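You operate a simulated robot arm through the tools that you are given. There is no shell and no other tool. Be economical: measure what you need, move in short steps, check, and stop when the job is done.

You are at the controls of a simulated robot arm. One attempt, no reset.

## Task
Wax the middle of the red-dot nail brush's back in the clamping jig.
Fine: clamp it first and leave it clamped; use the green pad and the green box; pad back on the black mat, lid shut; the other brush stays unwaxed. Set down upright: green pad. A coat counts when it lies all over at full strength: go over it till it gets no stronger.

It is judged by the outcome, as a careful person would: the job done as asked, and still so three seconds after it is handed in. It fails if anything else is knocked over, pushed out of place, dropped, spilled or broken. Lids that push on must go on centred and level and be pressed home; caps that screw on are set level and turned clockwise until they are tight.

## Robot
A 7-joint arm with a two-finger parallel gripper, fixed in place. Base frame: the origin is at the foot of the arm, x ahead of it, y to its left, z up; the work surface is at about z = 0. Lengths are in m, angles in rad, forces in N, time in s.
With the tool pointing down near the work surface it reaches from about 0.22 to 0.58 m from the base axis. Its first joint turns from -1.152 to 1.152 rad. Payload 2.5 kg.
The tool frame sits at the grasp point between the pads (the TCP): z along the fingers, y along the line on which they close. The tips reach 0.023 m beyond it. The gripper opens to 0.094 m. The fingers are 0.038 m wide and 0.01 m thick; the gripper's body (0.054 by 0.096 m) begins 0.039 m behind the TCP.
Orientation is told as [roll, pitch, yaw] about the base's x, y, z axes, in that order, counted from this pose: with the fingers straight down and closing along the base's y, the tool's x points along the base's -x, its y along +y and its z along -z.

## Interface
- The arm moves only by the tool apply_moves. Its argument "commands" is a list of rows, each an object of numbers (a shift or turn left out is 0, a gripper value left out holds the last): "jaw": the opening, from 0 (shut) to 1 (fully open); "x", "y", "z": the shift along the base's x, y, z in mm; "wx", "wy", "wz": the turn, a rotation vector about the base's x, y, z in degrees. In form: [{"jaw": .., "x": .., "y": .., "z": .., "wx": .., "wy": .., "wz": ..}, ...]. A call has 1 to 12 rows; each row shifts and turns the commanded pose from where the row before left it. A row lasts 0.2 s, in which the tool goes at most 0.05 m and 0.15 rad; a call with a longer step from one row to the next is refused whole, and so is a gripper value outside its range. Where a pose cannot be reached the arm comes as near as it can. A force on the tool above 50 N (or 10 N above the force at the start of the call, whichever is more), or a blocked arm, ends the call early, and 0.2 s more pass. Each finger travels about 0.108 m/s and halts on what it meets, pressing with about 35 N; the grip force reading is that of the motor and also rises with nothing between the fingers. The clock runs only during rows and for 0.2 s after the last one: add rows that do not move to give the fingers time. The reply holds the time, the measured pose of the TCP, the force on the tool along the base axes, the opening and the grip force, in the units named above and with some noise, with the torque about the TCP (base axes, N m) and any sound that the robot's microphone picked up, and new pictures: "pictures" is both (left out), scene, wrist or none.
- Cameras (640 x 400 px; columns grow to the right, rows downward): "scene" is fixed at [0.0951, -0.3927, 0.5508]; the picture's right is [0.96, -0.28, 0.00], its down [-0.14, -0.48, -0.87] and it looks along [0.24, 0.83, -0.50] (base axes); focal length 312 px, centre (320, 200). "wrist" rides on the gripper at [0.086, 0.016, -0.074] in the tool frame; the picture's right is [-0.18, 0.98, 0.00], its down [-0.58, -0.11, -0.81] and it looks along [-0.79, -0.15, 0.59] (tool axes); focal length 243 px, centre (320, 200). There is no depth. A picture from a camera that has moved, and an enlarged one, comes with that camera's place and axes in the base frame and with its lens.
- enlarge(camera, box): a new picture of the part [left, top, right, bottom] of that camera's present view, enlarged. No time passes.
- close_job(): hands the job in; it is judged then, once.

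Go step by step. Nothing tells you positions but the pictures and the camera data: compare them with the known pose of the tool, close in by small moves and look again before you grip or let go. The budget is 120 turns and 200 pictures, counting those below and the enlarged ones. Unless the task says otherwise, let go and move clear before handing in, and close with one line.

The tools are called after ">>>" as a command line: name --argument value ..., lists and objects as JSON in quotes. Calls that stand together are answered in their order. apply_moves: Moves the arm, as the interface text tells. Its arguments: {"type":"object","properties":{"commands":{"type":"array","items":{"type":"object","properties":{"jaw":{"type":"number"},"x":{"type":"number"},"y":{"type":"number"},"z":{"type":"number"},"wx":{"type":"number"},"wy":{"type":"number"},"wz":{"type":"number"}}}},"pictures":{"type":"string","enum":["both","scene","wrist","none"]}},"required":["commands"]} The other tools are called the same way: enlarge (camera, box) takes an enlarged picture of a part of a camera's view; close_job () hands the job in.

At the start:

```text
t: 0.0
tcp_pos: [0.2518, 0.1868, 0.3097]
tool_rot: [0.0, -0.002, 0.0]
wrist_force: [-0.8, 0.2, 0.4]
torque: [-0.02, 0.01, 0.02]
finger_gap: 0.094
grasp_force: 0.1
```

scene: 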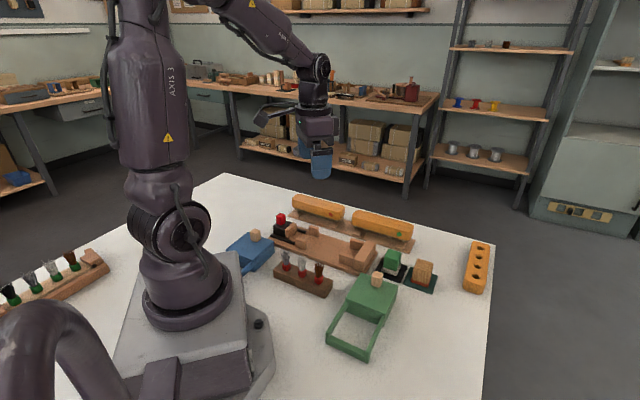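
wrist: 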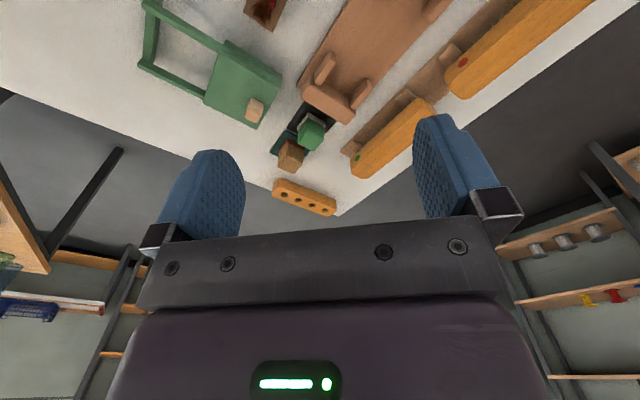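

I see two yellow brushes on a rack, a jig, a red pad, a green pad, a brown pad, and blue and green boxes. I'll enlarge the views before moving anything.

>>> enlarge --camera "scene" --box '[220, 180, 420, 305]'

>>> enlarge --camera "scene" --box '[310, 230, 500, 370]'

>>> enlarge --camera "wrist" --box '[130, 0, 600, 220]'

```text
3.20 times, centred on (320, 242) of scene
camera zoom: at [0.0951, -0.3927, 0.5508], right [0.96, -0.28, 0.0], down [-0.14, -0.48, -0.87], along [0.24, 0.83, -0.5], focal length 998 px, centre (320, 64)
```

zoom: 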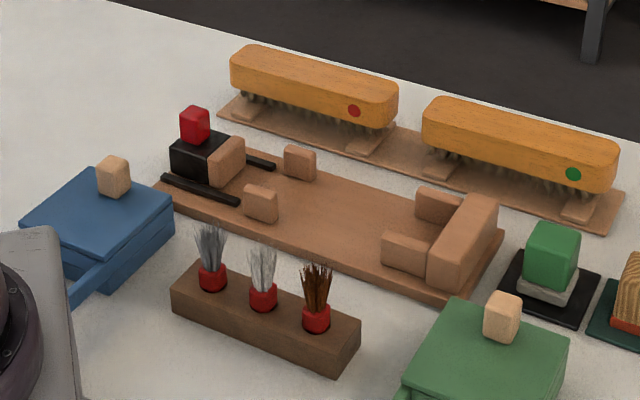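

```text
2.86 times, centred on (405, 300) of scene
camera zoom: at [0.0951, -0.3927, 0.5508], right [0.96, -0.28, 0.0], down [-0.14, -0.48, -0.87], along [0.24, 0.83, -0.5], focal length 892 px, centre (77, -86)
```

zoom: 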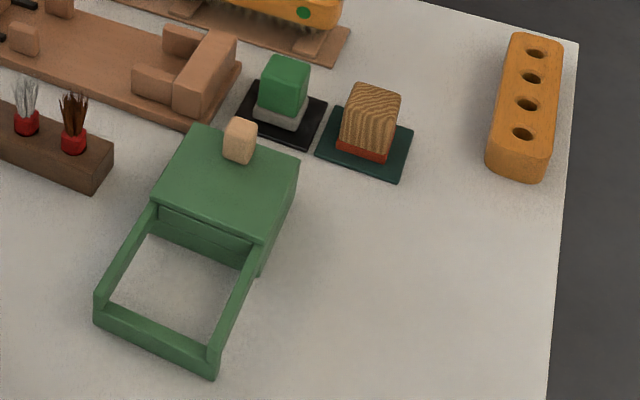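

```text
1.36 times, centred on (365, 110) of wrist
camera zoom: at [0.1659, 0.202, 0.3838], right [0.18, 0.98, 0.0], down [0.58, -0.11, 0.81], along [0.79, -0.15, -0.59], focal length 330 px, centre (259, 323)
```

zoom: 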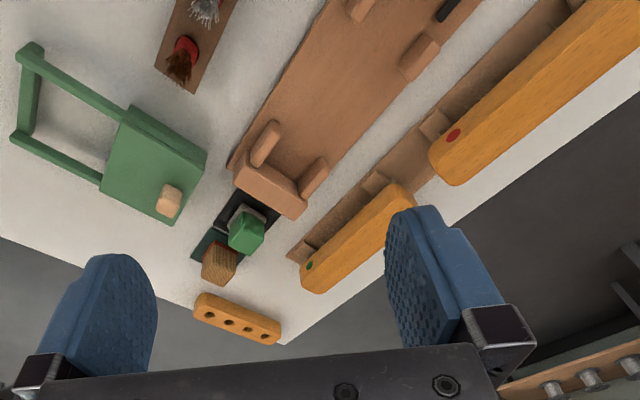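

The red-dot brush is the left one on the rack. I'll pitch the wrist to look down and measure the layout.

>>> apply_moves --commands '[{"wy": 8, "x": 15, "y": 10, "z": 15}, {"wy": 8, "x": 15, "y": 10, "z": 15}, {"wy": 8, "x": 15, "y": 10, "z": 15}, {"wy": 8, "x": 15, "y": 10}, {"wy": 8}, {}]' --pictures "wrist"

```text
t: 1.4
tcp_pos: [0.3115, 0.226, 0.3553]
tool_rot: [0.0, 0.699, 0.002]
wrist_force: [0.1, -0.7, 0.1]
torque: [-0.01, 0.03, 0.01]
finger_gap: 0.0941
grasp_force: 0.0
camera wrist: at [0.2941, 0.241, 0.4675], right [0.14, 0.98, -0.12], down [0.96, -0.11, 0.24], along [0.23, -0.15, -0.96], focal length 243 px, centre (320, 200)
```

wrist: 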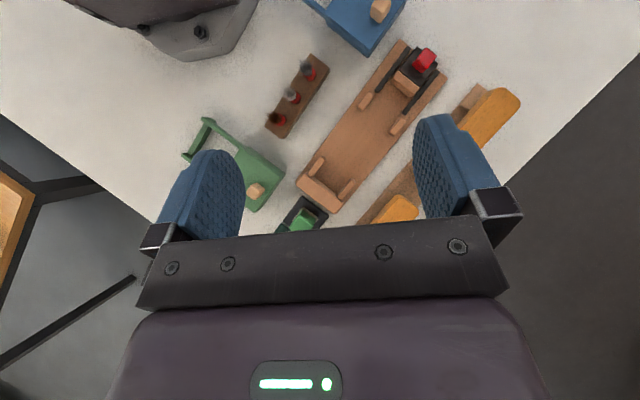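

The jig is seen well from above; I'll enlarge it.

>>> enlarge --camera "wrist" --box '[170, 0, 540, 240]'

```text
1.67 times, centred on (355, 120) of wrist
camera zoom: at [0.2941, 0.241, 0.4675], right [0.14, 0.98, -0.12], down [0.96, -0.11, 0.24], along [0.23, -0.15, -0.96], focal length 404 px, centre (262, 333)
```

zoom: 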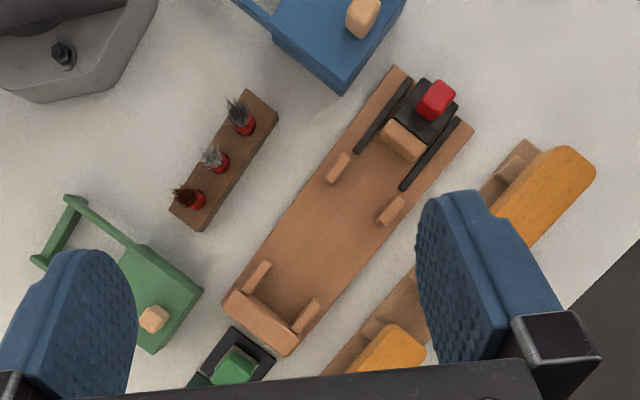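

The jig's long axis runs at about -45°, and the brushes lie parallel to it. Next I'll level the tool, yaw it -45°, and look along the red-dot brush from closer.

>>> apply_moves --commands '[{"wy": -8, "x": -4, "y": 19, "z": -10}, {"wy": -8, "x": -4, "y": 19, "z": -10}, {"wy": -8, "x": -4, "y": 19, "z": -10}, {"wy": -8, "x": -4, "y": 19, "z": -10}, {"wy": -8, "x": -4, "y": 19, "z": -10}, {"wz": -7.5, "x": -4, "y": 19, "z": -10}, {"wz": -7.5, "x": -4, "y": 19, "z": -10}, {"wz": -7.5, "x": -4, "y": 19, "z": -10}, {"wz": -7.5, "x": -4, "y": 19, "z": -10}, {"wz": -7.5, "x": -4, "y": 19, "z": -10}, {"wz": -7.5, "z": -10}, {}]' --pictures "both"

```text
t: 4.0
tcp_pos: [0.2719, 0.4149, 0.243]
tool_rot: [0.0, 0.001, -0.789]
wrist_force: [0.4, 0.2, -0.5]
torque: [0.01, 0.01, 0.01]
finger_gap: 0.0941
grasp_force: 0.1
camera wrist: at [0.2232, 0.4885, 0.3176], right [0.83, 0.56, 0.0], down [0.33, -0.49, 0.81], along [0.45, -0.67, -0.59], focal length 243 px, centre (320, 200)
```

scene: 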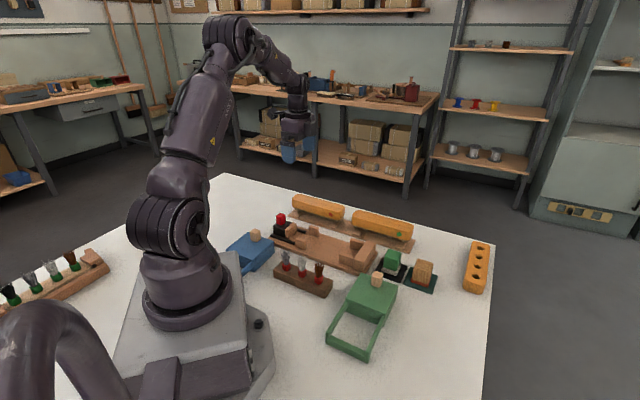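
wrist: 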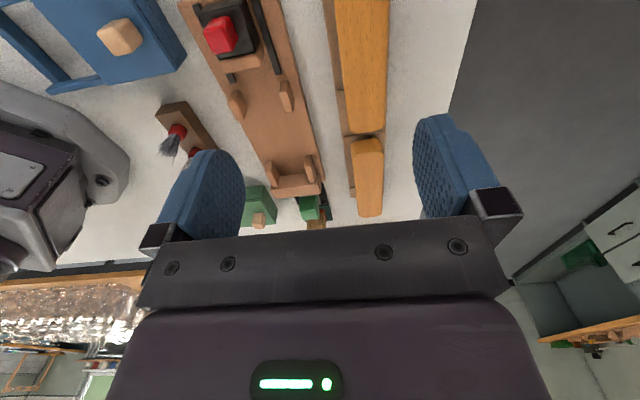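

>>> enlarge --camera "wrist" --box '[170, 0, 490, 230]'

```text
1.74 times, centred on (330, 115) of wrist
camera zoom: at [0.2232, 0.4885, 0.3176], right [0.83, 0.56, 0.0], down [0.33, -0.49, 0.81], along [0.45, -0.67, -0.59], focal length 422 px, centre (303, 348)
```

zoom: 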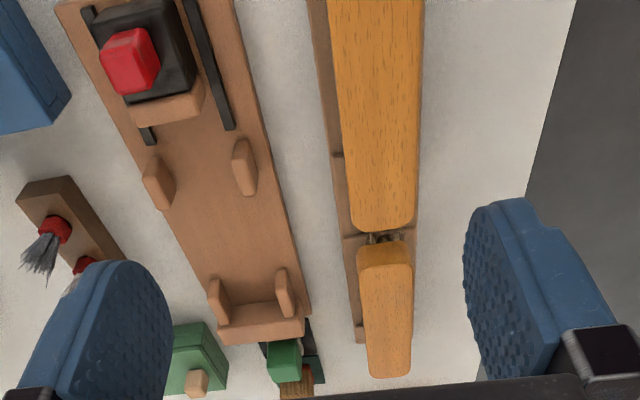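

The red-dot brush is about 0.19 × 0.048 m, centred near (0.324, 0.416), with its top at z≈0.05. I'll hover above it and check.

>>> apply_moves --commands '[{"x": 26, "z": -30}, {"x": 26, "z": -40}, {"z": -40}, {"z": -30}, {}]' --pictures "both"

```text
t: 5.2
tcp_pos: [0.3232, 0.4164, 0.1029]
tool_rot: [0.0, -0.001, -0.785]
wrist_force: [0.2, -0.2, -0.2]
torque: [0.01, 0.0, 0.0]
finger_gap: 0.0941
grasp_force: 0.1
camera wrist: at [0.2743, 0.4884, 0.1776], right [0.82, 0.57, 0.0], down [0.33, -0.49, 0.81], along [0.46, -0.67, -0.59], focal length 243 px, centre (320, 200)
```

scene: 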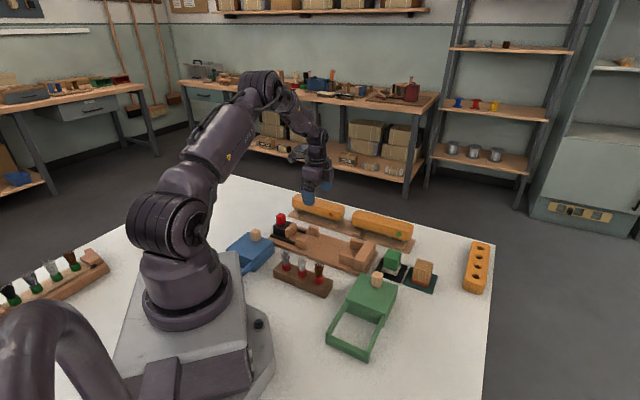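
wrist: 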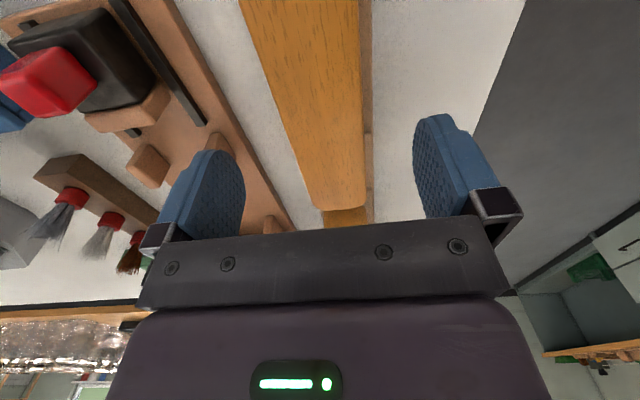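

The height is confirmed and the brush is centred between the fingers. I'll descend and grip.

>>> apply_moves --commands '[{"x": 2, "z": -20}, {"z": -20}, {"z": -17}, {}, {"jaw": 0.3}, {"jaw": 0.3}, {"jaw": 0.3}, {"jaw": 0.3}]' --pictures "both"

```text
t: 7.0
tcp_pos: [0.326, 0.4154, 0.0473]
tool_rot: [0.001, 0.0, -0.787]
wrist_force: [0.2, 0.5, -0.2]
torque: [0.03, 0.03, -0.02]
finger_gap: 0.0459
grasp_force: 35.0
camera wrist: at [0.2764, 0.4881, 0.1216], right [0.82, 0.57, 0.0], down [0.33, -0.49, 0.81], along [0.46, -0.67, -0.59], focal length 243 px, centre (320, 200)
```

scene: 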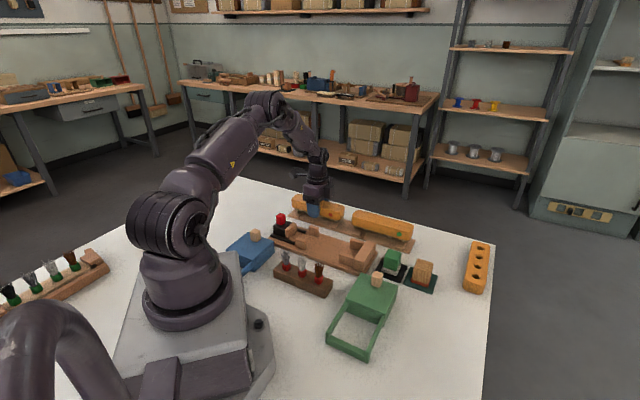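
wrist: 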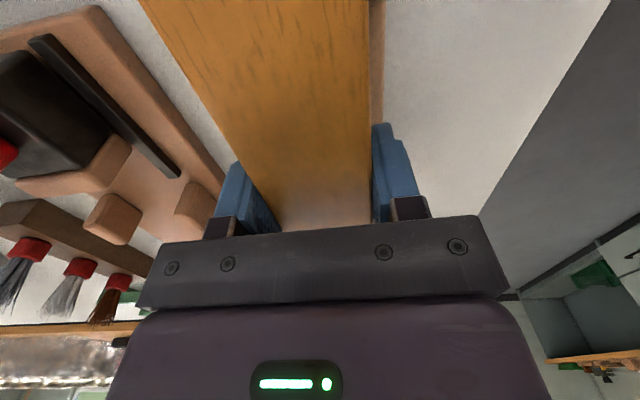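

It's gripped at 0.046 m wide. I'll lift it.

>>> apply_moves --commands '[{"z": 20}, {"z": 30}, {"z": 40}, {"z": 20}, {}]' --pictures "both"

>>> enlarge --camera "scene" --box '[250, 150, 430, 280]'

```text
t: 8.2
tcp_pos: [0.3283, 0.417, 0.1593]
tool_rot: [-0.002, 0.0, -0.785]
wrist_force: [-0.2, -0.7, 0.0]
torque: [-0.01, 0.03, -0.01]
finger_gap: 0.028
grasp_force: 0.0
camera wrist: at [0.2771, 0.4886, 0.2331], right [0.82, 0.57, 0.0], down [0.33, -0.49, 0.81], along [0.46, -0.67, -0.59], focal length 243 px, centre (320, 200)
```

scene: 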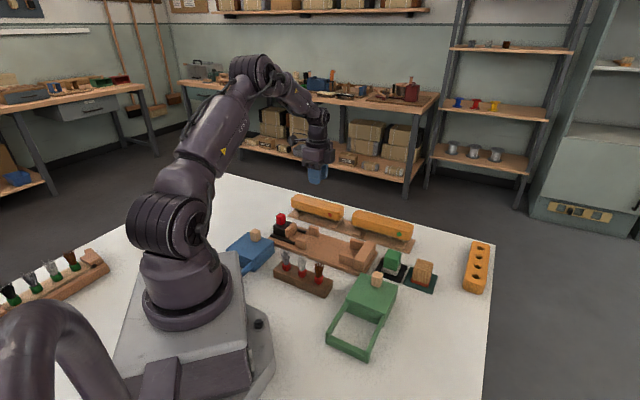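
wrist: 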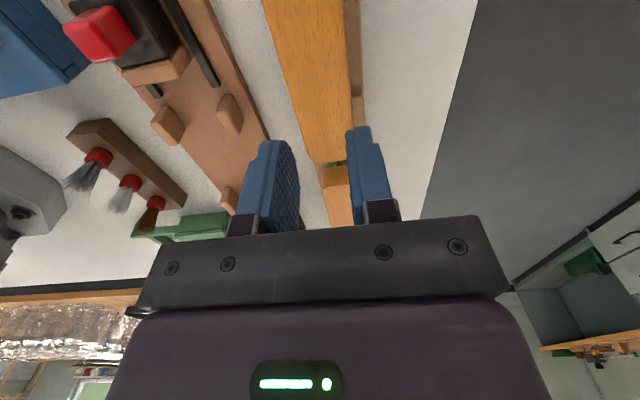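

```text
3.08 times, centred on (340, 215) of scene
camera zoom: at [0.0951, -0.3927, 0.5508], right [0.96, -0.28, 0.0], down [-0.14, -0.48, -0.87], along [0.24, 0.83, -0.5], focal length 960 px, centre (258, 154)
```

zoom: 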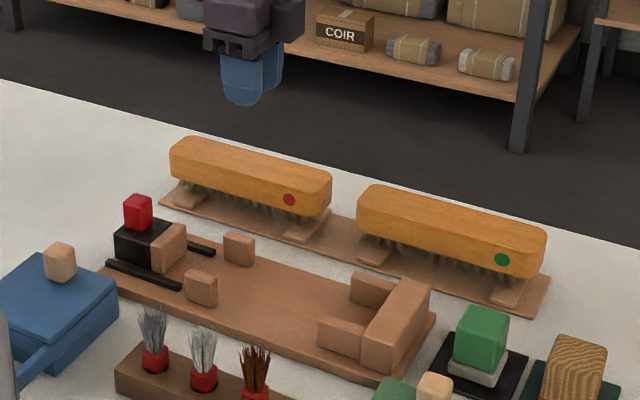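

The fingers slipped off and the brush seems still in place, so I need a deeper grip. First I'll open and check the position again.

>>> apply_moves --commands '[{"jaw": 1, "x": -3}, {"jaw": 1}, {"jaw": 1}, {"jaw": 1}]' --pictures "wrist"

>>> enlarge --camera "scene" --box '[280, 185, 360, 235]'

```text
t: 9.2
tcp_pos: [0.3228, 0.4149, 0.1587]
tool_rot: [-0.001, -0.001, -0.785]
wrist_force: [0.5, -0.5, 0.1]
torque: [0.04, -0.03, -0.01]
finger_gap: 0.0939
grasp_force: 0.0
camera wrist: at [0.2739, 0.488, 0.2325], right [0.82, 0.57, 0.0], down [0.33, -0.49, 0.81], along [0.46, -0.67, -0.59], focal length 243 px, centre (320, 200)
```

wrist: 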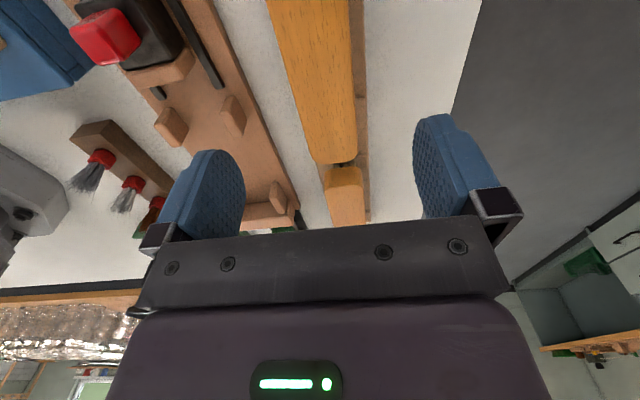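

```text
8.00 times, centred on (320, 210) of scene
camera zoom: at [0.0951, -0.3927, 0.5508], right [0.96, -0.28, 0.0], down [-0.14, -0.48, -0.87], along [0.24, 0.83, -0.5], focal length 2496 px, centre (320, 120)
```

zoom: 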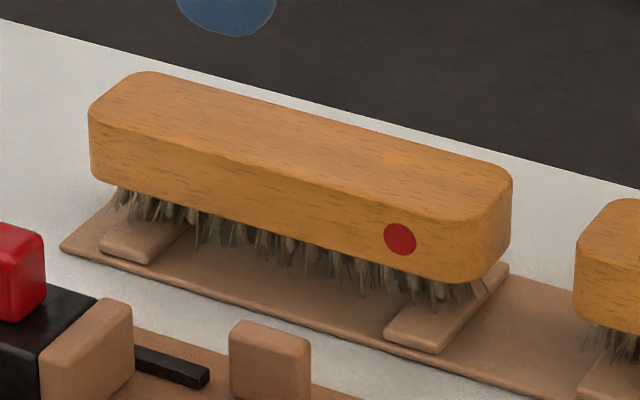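

The brush hasn't moved. I'll grip deeper this time, with the TCP at about z 0.035 and the jaw fully commanded.

>>> apply_moves --commands '[{"x": 2, "y": 1, "z": -40}, {"z": -40}, {"z": -25}, {"z": -18}, {}, {"jaw": 0.2}, {"jaw": 0.1}, {"jaw": 0.0}, {"jaw": 0}, {"jaw": 0}]' --pictures "none"

>>> apply_moves --commands '[{"z": 5}, {"z": 5}, {"z": 5}, {"z": 5}, {}]' --pictures "both"

```text
t: 11.4
tcp_pos: [0.3249, 0.4143, 0.0352]
tool_rot: [0.001, 0.001, -0.786]
wrist_force: [-0.1, -0.3, -0.5]
torque: [0.01, -0.01, 0.01]
finger_gap: 0.0458
grasp_force: 34.7
```

```text
t: 12.6
tcp_pos: [0.3262, 0.418, 0.0546]
tool_rot: [0.0, -0.001, -0.785]
wrist_force: [-0.8, -0.5, -2.1]
torque: [0.01, 0.0, 0.02]
finger_gap: 0.0459
grasp_force: 34.5
camera wrist: at [0.2758, 0.4901, 0.1291], right [0.82, 0.57, 0.0], down [0.33, -0.49, 0.81], along [0.46, -0.67, -0.59], focal length 243 px, centre (320, 200)
```

scene: 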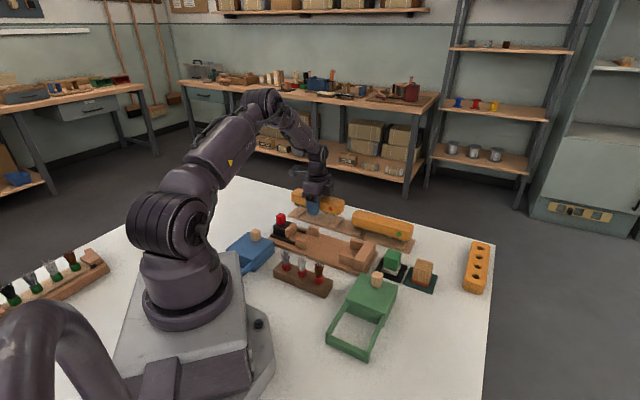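
wrist: 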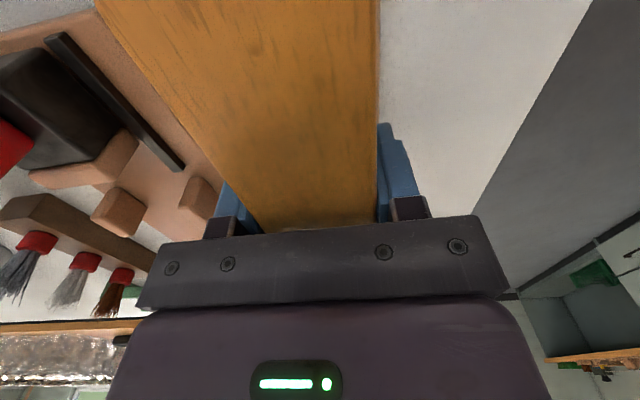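

It's holding now, with about 2 N of load. I'll lift on up.

>>> apply_moves --commands '[{"z": 15}, {"z": 20}, {"z": 25}, {"z": 20}, {}]' --pictures "both"

>>> enlarge --camera "scene" --box '[250, 150, 430, 280]'

```text
t: 13.8
tcp_pos: [0.3244, 0.4159, 0.1346]
tool_rot: [0.0, -0.001, -0.787]
wrist_force: [0.9, -0.9, -2.0]
torque: [0.02, 0.02, -0.01]
finger_gap: 0.0453
grasp_force: 35.3
camera wrist: at [0.2752, 0.4891, 0.2085], right [0.82, 0.57, 0.0], down [0.33, -0.49, 0.81], along [0.46, -0.67, -0.59], focal length 243 px, centre (320, 200)
```

scene: 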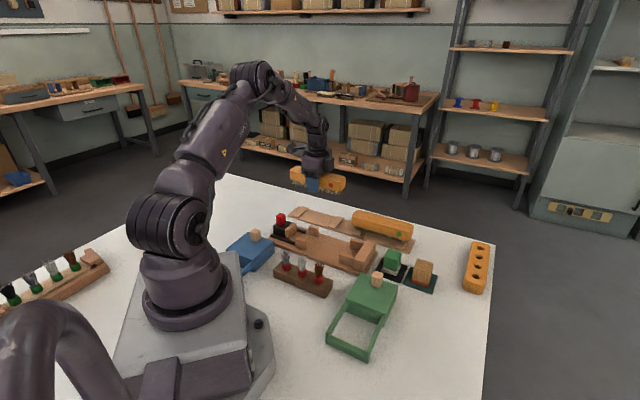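
wrist: 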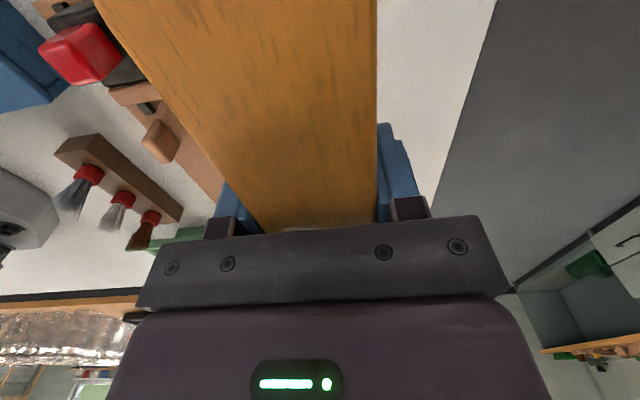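

```text
3.08 times, centred on (340, 215) of scene
camera zoom: at [0.0951, -0.3927, 0.5508], right [0.96, -0.28, 0.0], down [-0.14, -0.48, -0.87], along [0.24, 0.83, -0.5], focal length 960 px, centre (258, 154)
```

zoom: 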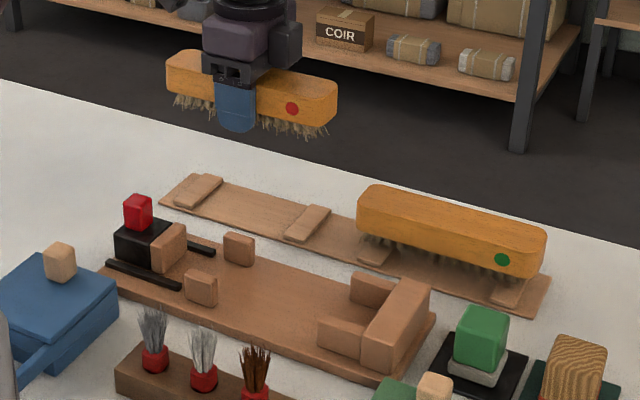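

The brush is held level. I'll carry it over the jig's centreline at about (0.304, 0.257).

>>> apply_moves --commands '[{"x": -2, "y": -19}, {"x": -4, "y": -35}, {"x": -5, "y": -40}, {"x": -5, "y": -40}, {"x": -4, "y": -25}, {}, {}]' --pictures "both"

>>> enlarge --camera "scene" --box '[250, 170, 410, 280]'

```text
t: 15.4
tcp_pos: [0.3048, 0.2572, 0.1322]
tool_rot: [0.001, -0.001, -0.785]
wrist_force: [-0.4, 0.0, -1.7]
torque: [-0.02, -0.02, 0.02]
finger_gap: 0.0456
grasp_force: 35.1
camera wrist: at [0.2551, 0.3301, 0.2072], right [0.82, 0.57, 0.0], down [0.33, -0.49, 0.81], along [0.46, -0.67, -0.59], focal length 243 px, centre (320, 200)
```

scene: 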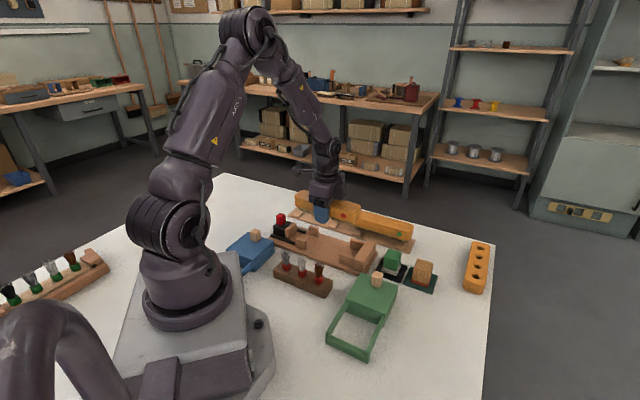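
wrist: 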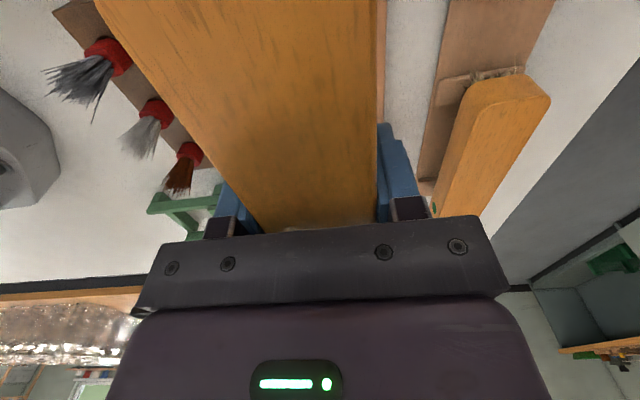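

```text
3.64 times, centred on (330, 225) of scene
camera zoom: at [0.0951, -0.3927, 0.5508], right [0.96, -0.28, 0.0], down [-0.14, -0.48, -0.87], along [0.24, 0.83, -0.5], focal length 1135 px, centre (284, 109)
```

zoom: 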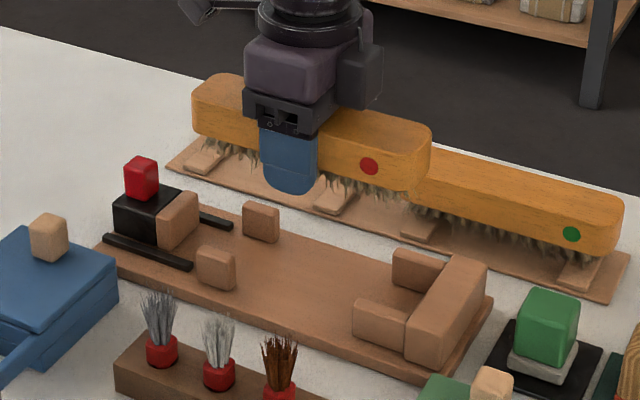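

I'm nearly on the centreline. I'll shift 1 mm and lower partway to check against the posts.

>>> apply_moves --commands '[{"x": -1, "y": -1, "z": -20}, {"z": -20}, {"z": -10}, {}]' --pictures "scene"

>>> enlarge --camera "scene" --box '[265, 185, 385, 275]'

>>> enlarge --camera "wrist" --box '[40, 0, 440, 240]'

```text
t: 16.4
tcp_pos: [0.3029, 0.2558, 0.0826]
tool_rot: [0.0, 0.001, -0.785]
wrist_force: [-0.3, -0.9, -1.5]
torque: [0.05, -0.01, 0.01]
finger_gap: 0.0456
grasp_force: 35.3
```

scene: 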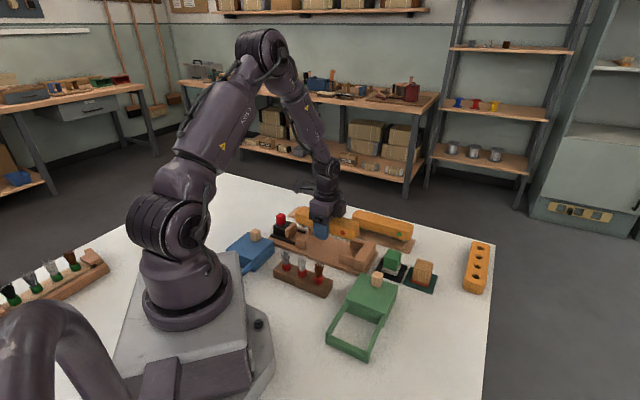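

```text
4.44 times, centred on (325, 230) of scene
camera zoom: at [0.0951, -0.3927, 0.5508], right [0.96, -0.28, 0.0], down [-0.14, -0.48, -0.87], along [0.24, 0.83, -0.5], focal length 1387 px, centre (298, 67)
```

zoom: 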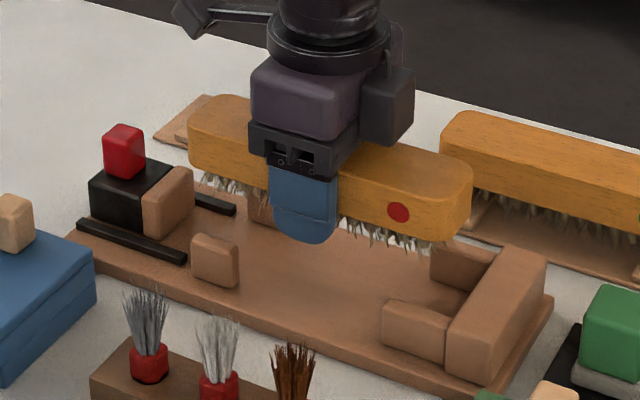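

```text
1.60 times, centred on (240, 120) of wrist
camera zoom: at [0.2545, 0.329, 0.1576], right [0.82, 0.57, 0.0], down [0.33, -0.49, 0.81], along [0.46, -0.66, -0.59], focal length 388 px, centre (448, 328)
```

zoom: 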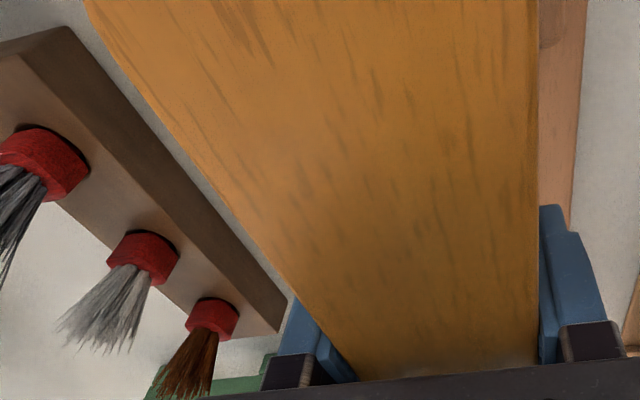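

>>> apply_moves --commands '[{"z": -8}, {"z": -7}, {}]' --pictures "none"

>>> enlarge --camera "scene" --box '[275, 195, 385, 275]'

```text
t: 17.2
tcp_pos: [0.3021, 0.2568, 0.0693]
tool_rot: [0.0, -0.001, -0.785]
wrist_force: [-0.7, 0.0, -2.5]
torque: [-0.02, 0.0, 0.0]
finger_gap: 0.0456
grasp_force: 34.9
```

```text
5.00 times, centred on (330, 235) of scene
camera zoom: at [0.0951, -0.3927, 0.5508], right [0.96, -0.28, 0.0], down [-0.14, -0.48, -0.87], along [0.24, 0.83, -0.5], focal length 1560 px, centre (270, 25)
```

zoom: 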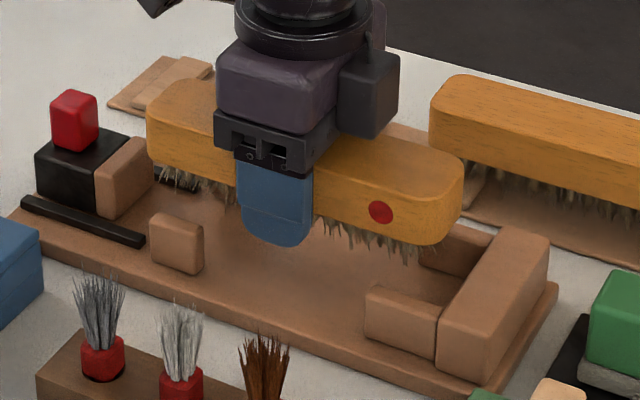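

>>> apply_moves --commands '[{"z": -5}, {"z": -5}, {}]' --pictures "none"

>>> enlarge --camera "scene" --box '[275, 195, 385, 275]'

```text
t: 18.0
tcp_pos: [0.3034, 0.2579, 0.0578]
tool_rot: [-0.002, 0.001, -0.784]
wrist_force: [0.0, -1.0, -2.2]
torque: [0.01, -0.02, 0.0]
finger_gap: 0.0459
grasp_force: 35.5
```

```text
5.00 times, centred on (330, 235) of scene
camera zoom: at [0.0951, -0.3927, 0.5508], right [0.96, -0.28, 0.0], down [-0.14, -0.48, -0.87], along [0.24, 0.83, -0.5], focal length 1560 px, centre (270, 25)
```

zoom: 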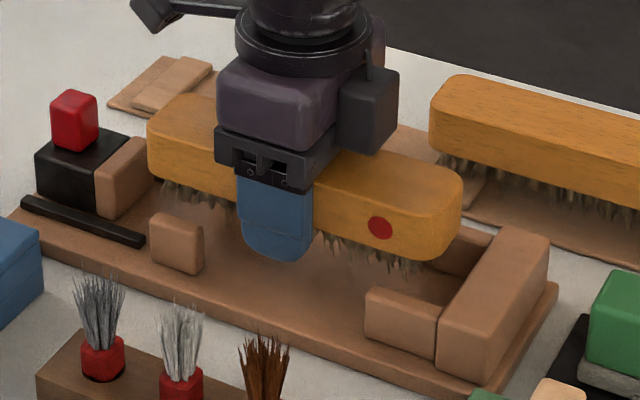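

>>> apply_moves --commands '[{"z": -5}, {"z": -5}, {}]' --pictures "none"

>>> enlarge --camera "scene" --box '[275, 195, 385, 275]'

```text
t: 18.8
tcp_pos: [0.3039, 0.2576, 0.0493]
tool_rot: [0.0, 0.0, -0.785]
wrist_force: [-0.4, -0.3, -1.9]
torque: [-0.01, -0.01, -0.02]
finger_gap: 0.0458
grasp_force: 35.0
```

```text
5.00 times, centred on (330, 235) of scene
camera zoom: at [0.0951, -0.3927, 0.5508], right [0.96, -0.28, 0.0], down [-0.14, -0.48, -0.87], along [0.24, 0.83, -0.5], focal length 1560 px, centre (270, 25)
```

zoom: 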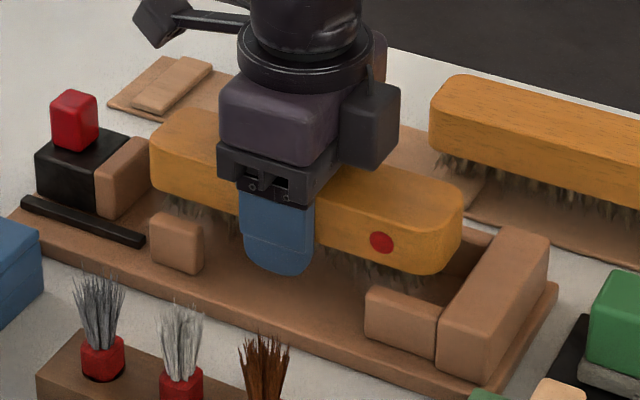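

It's going in cleanly between the posts. I'll keep lowering to contact.

>>> apply_moves --commands '[{"z": -4}, {"z": -4}, {}]' --pictures "none"

>>> enlarge --camera "scene" --box '[275, 195, 385, 275]'

```text
t: 19.6
tcp_pos: [0.3046, 0.2562, 0.0409]
tool_rot: [0.0, 0.0, -0.786]
wrist_force: [0.3, -0.8, -2.0]
torque: [-0.01, -0.01, -0.03]
finger_gap: 0.0457
grasp_force: 35.3
```

```text
5.00 times, centred on (330, 235) of scene
camera zoom: at [0.0951, -0.3927, 0.5508], right [0.96, -0.28, 0.0], down [-0.14, -0.48, -0.87], along [0.24, 0.83, -0.5], focal length 1560 px, centre (270, 25)
```

zoom: 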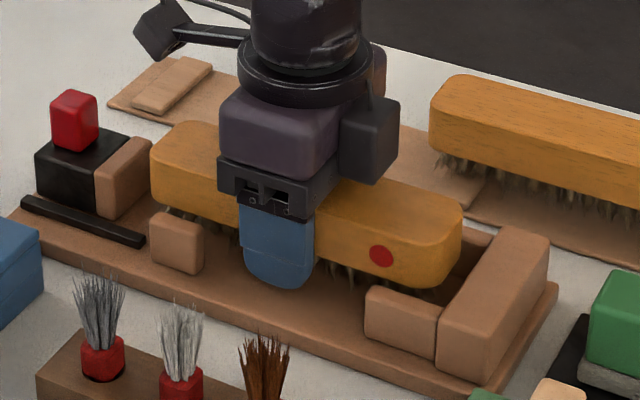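

>>> apply_moves --commands '[{"z": -2}, {"z": -2}, {"z": -1}, {}]' --pictures "none"

```text
t: 20.6
tcp_pos: [0.3043, 0.2572, 0.0373]
tool_rot: [0.0, 0.001, -0.786]
wrist_force: [-4.5, -4.2, 14.4]
torque: [-0.09, 0.06, -0.14]
finger_gap: 0.0455
grasp_force: 34.5
```

There's contact at about 14 N, so it's seated. I'll release and rise.

>>> apply_moves --commands '[{"z": 1}, {"jaw": 0.7}, {"jaw": 0.7}, {"jaw": 0.7}, {"z": 15}, {"z": 30}, {"z": 30, "jaw": 1}, {"z": 30}, {}]' --pictures "both"

>>> enlarge --camera "scene" --box '[265, 190, 385, 275]'

```text
t: 22.6
tcp_pos: [0.3058, 0.2579, 0.1424]
tool_rot: [-0.001, -0.001, -0.786]
wrist_force: [0.1, 0.6, -0.3]
torque: [0.0, 0.03, -0.01]
finger_gap: 0.0937
grasp_force: 0.1
camera wrist: at [0.2551, 0.3298, 0.2171], right [0.82, 0.57, 0.0], down [0.33, -0.49, 0.81], along [0.46, -0.67, -0.59], focal length 243 px, centre (320, 200)
```

scene: 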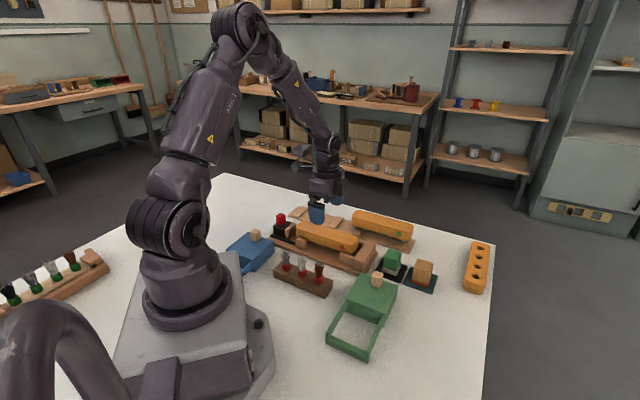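
wrist: 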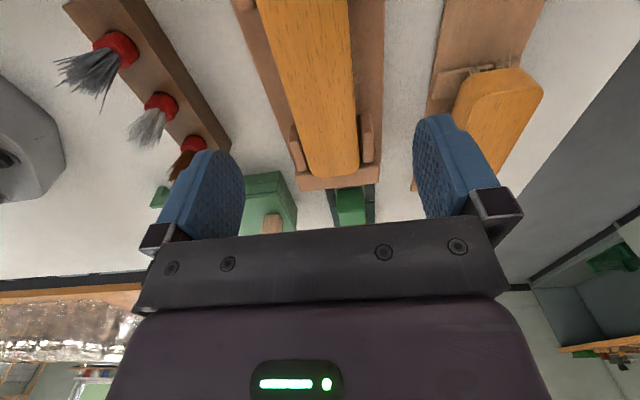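

```text
4.71 times, centred on (325, 232) of scene
camera zoom: at [0.0951, -0.3927, 0.5508], right [0.96, -0.28, 0.0], down [-0.14, -0.48, -0.87], along [0.24, 0.83, -0.5], focal length 1468 px, centre (296, 47)
```

zoom: 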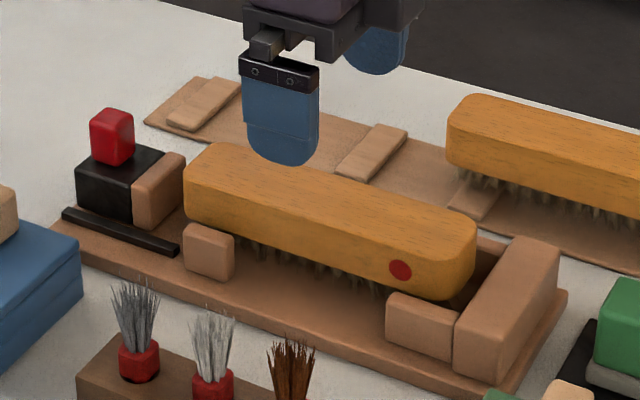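

The brush sits between the posts and cheeks. Next is the clamp: the red-knobbed jaw on rails. I'll move above the knob.

>>> apply_moves --commands '[{"x": -27, "y": 26}, {"x": -27, "y": 26}, {"x": -27, "y": 26}, {"x": -28, "y": 27}, {}, {}]' --pictures "both"

>>> enlarge --camera "scene" --box '[235, 170, 345, 260]'

```text
t: 24.0
tcp_pos: [0.1947, 0.3606, 0.1454]
tool_rot: [-0.001, -0.002, -0.786]
wrist_force: [0.3, 0.6, -0.6]
torque: [0.0, 0.03, 0.01]
finger_gap: 0.094
grasp_force: 0.0
camera wrist: at [0.1457, 0.4341, 0.2181], right [0.83, 0.56, 0.0], down [0.33, -0.49, 0.81], along [0.46, -0.67, -0.59], focal length 243 px, centre (320, 200)
```

scene: 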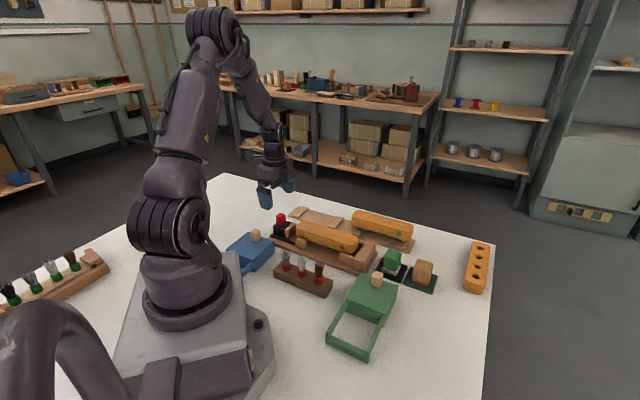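
wrist: 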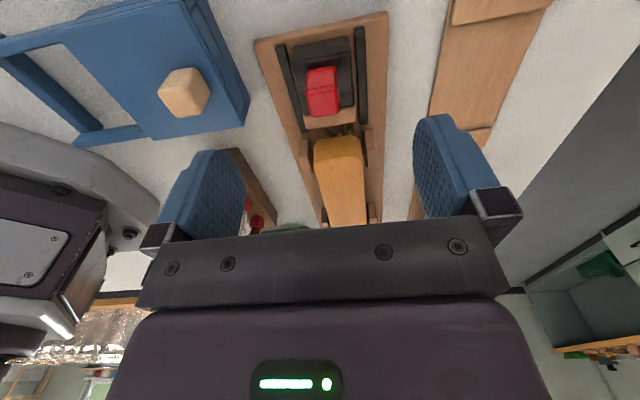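

```text
4.44 times, centred on (290, 215) of scene
camera zoom: at [0.0951, -0.3927, 0.5508], right [0.96, -0.28, 0.0], down [-0.14, -0.48, -0.87], along [0.24, 0.83, -0.5], focal length 1387 px, centre (453, 133)
```

zoom: 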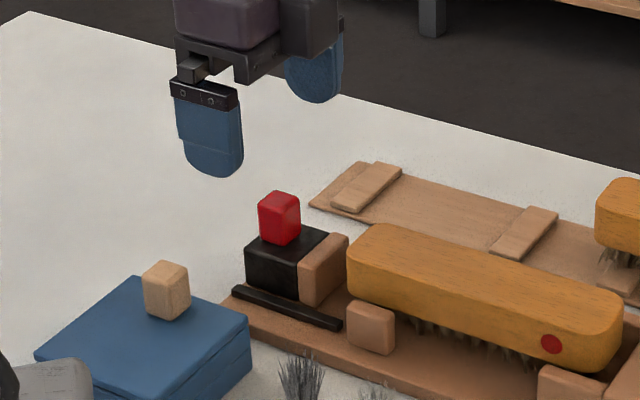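

The knob's top is near (0.197, 0.360, 0.07). I'll descend and grip it.

>>> apply_moves --commands '[{"x": 2, "z": -25, "jaw": 0.6}, {"z": -25}, {"z": -20}, {"z": -7}, {"jaw": 0.3}, {"jaw": 0}, {"jaw": 0}, {"jaw": 0}]' --pictures "both"

>>> enlarge --camera "scene" --box '[235, 170, 345, 260]'

```text
t: 25.8
tcp_pos: [0.1966, 0.3612, 0.0656]
tool_rot: [0.0, -0.001, -0.784]
wrist_force: [-4.8, -6.9, 9.2]
torque: [-0.02, 0.29, -0.07]
finger_gap: 0.0436
grasp_force: 44.8
camera wrist: at [0.1477, 0.4345, 0.1396], right [0.83, 0.56, 0.0], down [0.33, -0.49, 0.81], along [0.46, -0.67, -0.59], focal length 243 px, centre (320, 200)
```

scene: 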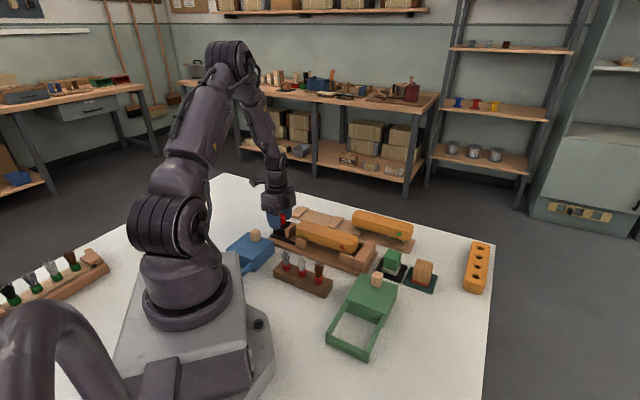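
wrist: 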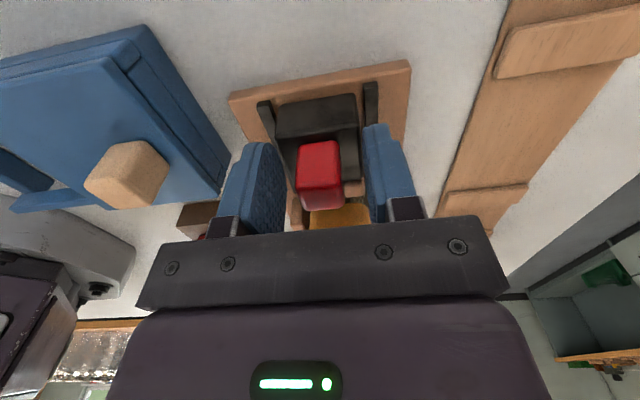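

```text
4.44 times, centred on (290, 215) of scene
camera zoom: at [0.0951, -0.3927, 0.5508], right [0.96, -0.28, 0.0], down [-0.14, -0.48, -0.87], along [0.24, 0.83, -0.5], focal length 1387 px, centre (453, 133)
```

zoom: 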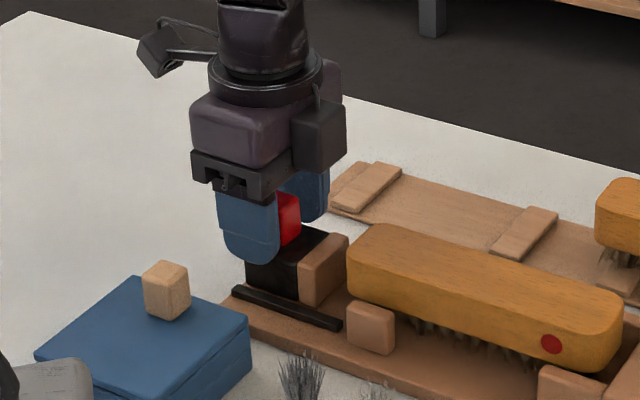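

The fingers caught the black block's edges. I'll open, rise 8 mm, and grip the knob itself.

>>> apply_moves --commands '[{"jaw": 0.6}, {"jaw": 0.6}, {"z": 8}, {"jaw": 0.3}, {"jaw": 0}, {"jaw": 0}, {"jaw": 0}, {"jaw": 0}]' --pictures "wrist"

>>> enlarge --camera "scene" --box '[235, 170, 345, 260]'

```text
t: 27.6
tcp_pos: [0.1965, 0.3601, 0.0741]
tool_rot: [0.0, 0.0, -0.784]
wrist_force: [-5.5, -5.9, 5.4]
torque: [-0.14, -0.25, -0.09]
finger_gap: 0.0217
grasp_force: 44.8
camera wrist: at [0.1479, 0.4344, 0.1478], right [0.82, 0.57, 0.0], down [0.34, -0.49, 0.81], along [0.46, -0.67, -0.59], focal length 243 px, centre (320, 200)
```

wrist: 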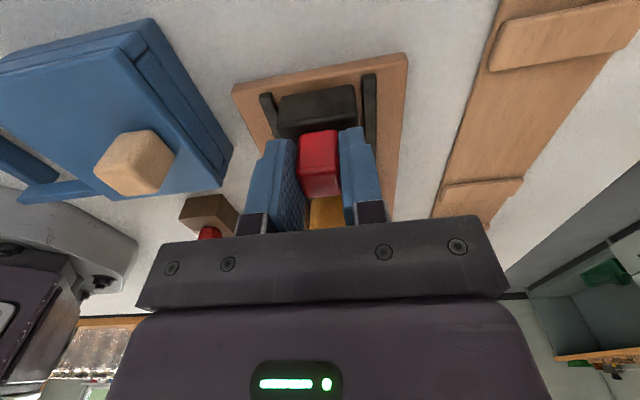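

```text
4.44 times, centred on (290, 215) of scene
camera zoom: at [0.0951, -0.3927, 0.5508], right [0.96, -0.28, 0.0], down [-0.14, -0.48, -0.87], along [0.24, 0.83, -0.5], focal length 1387 px, centre (453, 133)
```

zoom: 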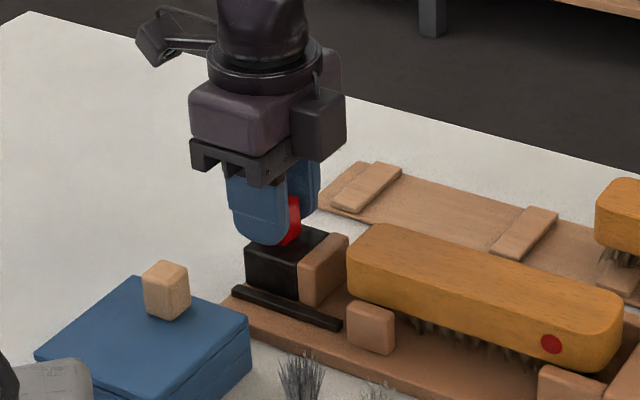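

The knob is gripped. Now I'll slide the jaw along +d toward the brush.

>>> apply_moves --commands '[{"x": -1, "y": -1}, {"x": 2.8, "y": -2.8}, {"x": 2.8, "y": -2.8}, {"x": 2.8, "y": -2.8}, {}]' --pictures "scene"

>>> enlarge --camera "scene" --box '[235, 170, 385, 275]'

```text
t: 28.8
tcp_pos: [0.2058, 0.3515, 0.0736]
tool_rot: [0.004, 0.0, -0.785]
wrist_force: [15.6, 17.1, -24.6]
torque: [0.23, 0.66, 0.26]
finger_gap: 0.0219
grasp_force: 45.3
```

scene: 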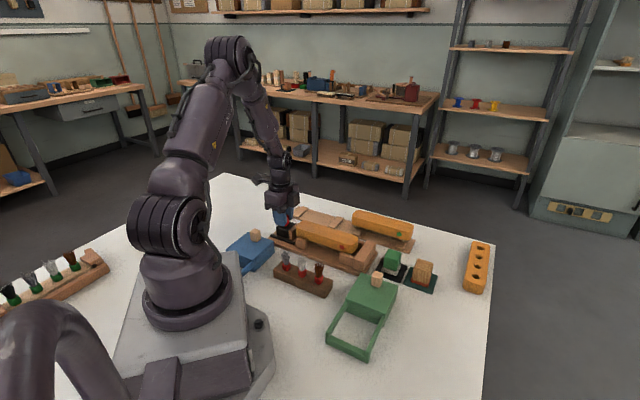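

```text
3.81 times, centred on (310, 222) of scene
camera zoom: at [0.0952, -0.3926, 0.5509], right [0.96, -0.28, 0.0], down [-0.14, -0.48, -0.87], along [0.24, 0.83, -0.5], focal length 1189 px, centre (358, 114)
```

zoom: 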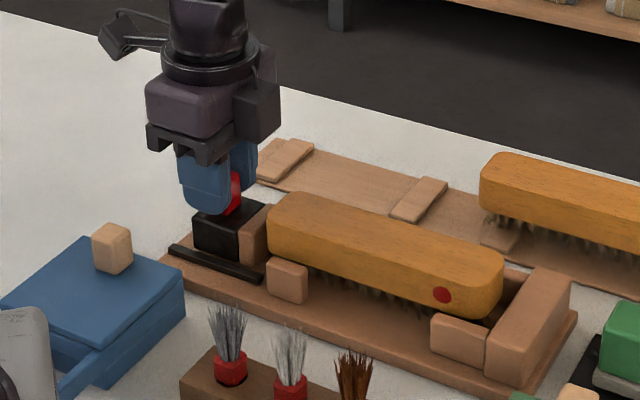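

The jaw slides. I'll relieve the side load and continue.

>>> apply_moves --commands '[{"x": 0.7, "y": 0.7, "z": -0.7}, {"x": 2.8, "y": -2.8}, {"x": 2.8, "y": -2.8}, {}]' --pictures "none"

>>> enlarge --camera "scene" --box '[265, 190, 385, 275]'

```text
t: 29.8
tcp_pos: [0.2099, 0.3473, 0.0738]
tool_rot: [0.002, 0.0, -0.784]
wrist_force: [-0.9, 1.3, 22.3]
torque: [-0.24, -0.18, 0.11]
finger_gap: 0.0217
grasp_force: 44.6
```

```text
4.71 times, centred on (325, 232) of scene
camera zoom: at [0.0951, -0.3928, 0.5508], right [0.96, -0.28, 0.0], down [-0.14, -0.48, -0.87], along [0.24, 0.83, -0.5], focal length 1468 px, centre (296, 47)
```

zoom: 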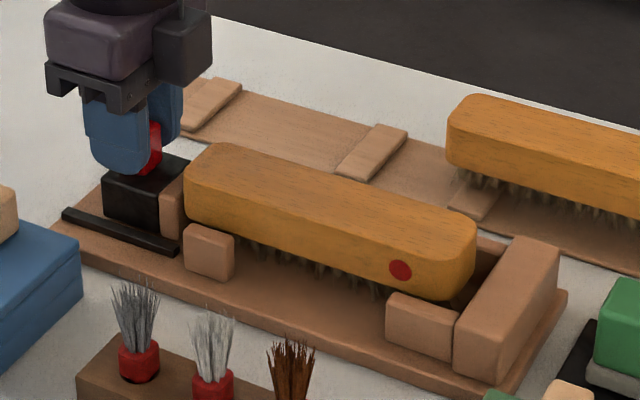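

>>> apply_moves --commands '[{"x": 2.8, "y": -2.8, "z": 0.3}, {"x": 2.8, "y": -2.8}, {"x": 2.8, "y": -2.8}, {}]' --pictures "none"

>>> enlarge --camera "scene" --box '[265, 190, 385, 275]'

```text
t: 30.8
tcp_pos: [0.2156, 0.3418, 0.0738]
tool_rot: [0.0, 0.008, -0.782]
wrist_force: [-15.0, 26.0, 8.7]
torque: [-0.05, 0.58, -0.94]
finger_gap: 0.0219
grasp_force: 44.9
```

```text
4.71 times, centred on (325, 232) of scene
camera zoom: at [0.0951, -0.3927, 0.5508], right [0.96, -0.28, 0.0], down [-0.14, -0.48, -0.87], along [0.24, 0.83, -0.5], focal length 1468 px, centre (296, 47)
```

zoom: 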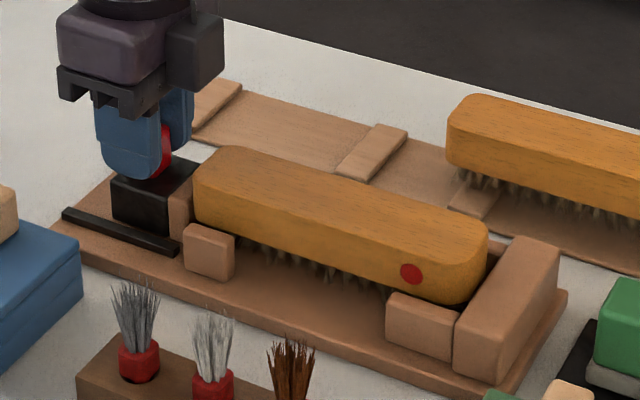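

The jaw is now moving the brush. I'll keep pushing toward the stop.

>>> apply_moves --commands '[{"x": 2, "y": -2}, {"x": 2, "y": -2}, {"x": 2, "y": -2}, {}]' --pictures "none"

>>> enlarge --camera "scene" --box '[265, 190, 385, 275]'

```text
t: 31.8
tcp_pos: [0.2241, 0.3351, 0.0743]
tool_rot: [-0.001, 0.006, -0.781]
wrist_force: [-11.5, 29.6, -7.4]
torque: [0.24, 0.31, -0.64]
finger_gap: 0.022
grasp_force: 44.7
```

```text
4.71 times, centred on (325, 232) of scene
camera zoom: at [0.0951, -0.3927, 0.5508], right [0.96, -0.28, 0.0], down [-0.14, -0.48, -0.87], along [0.24, 0.83, -0.5], focal length 1468 px, centre (296, 47)
```

zoom: 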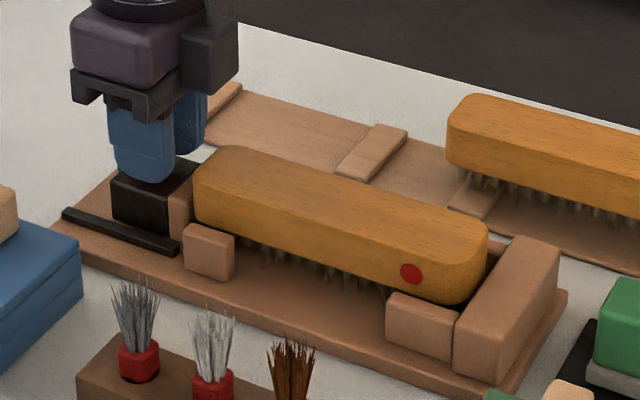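

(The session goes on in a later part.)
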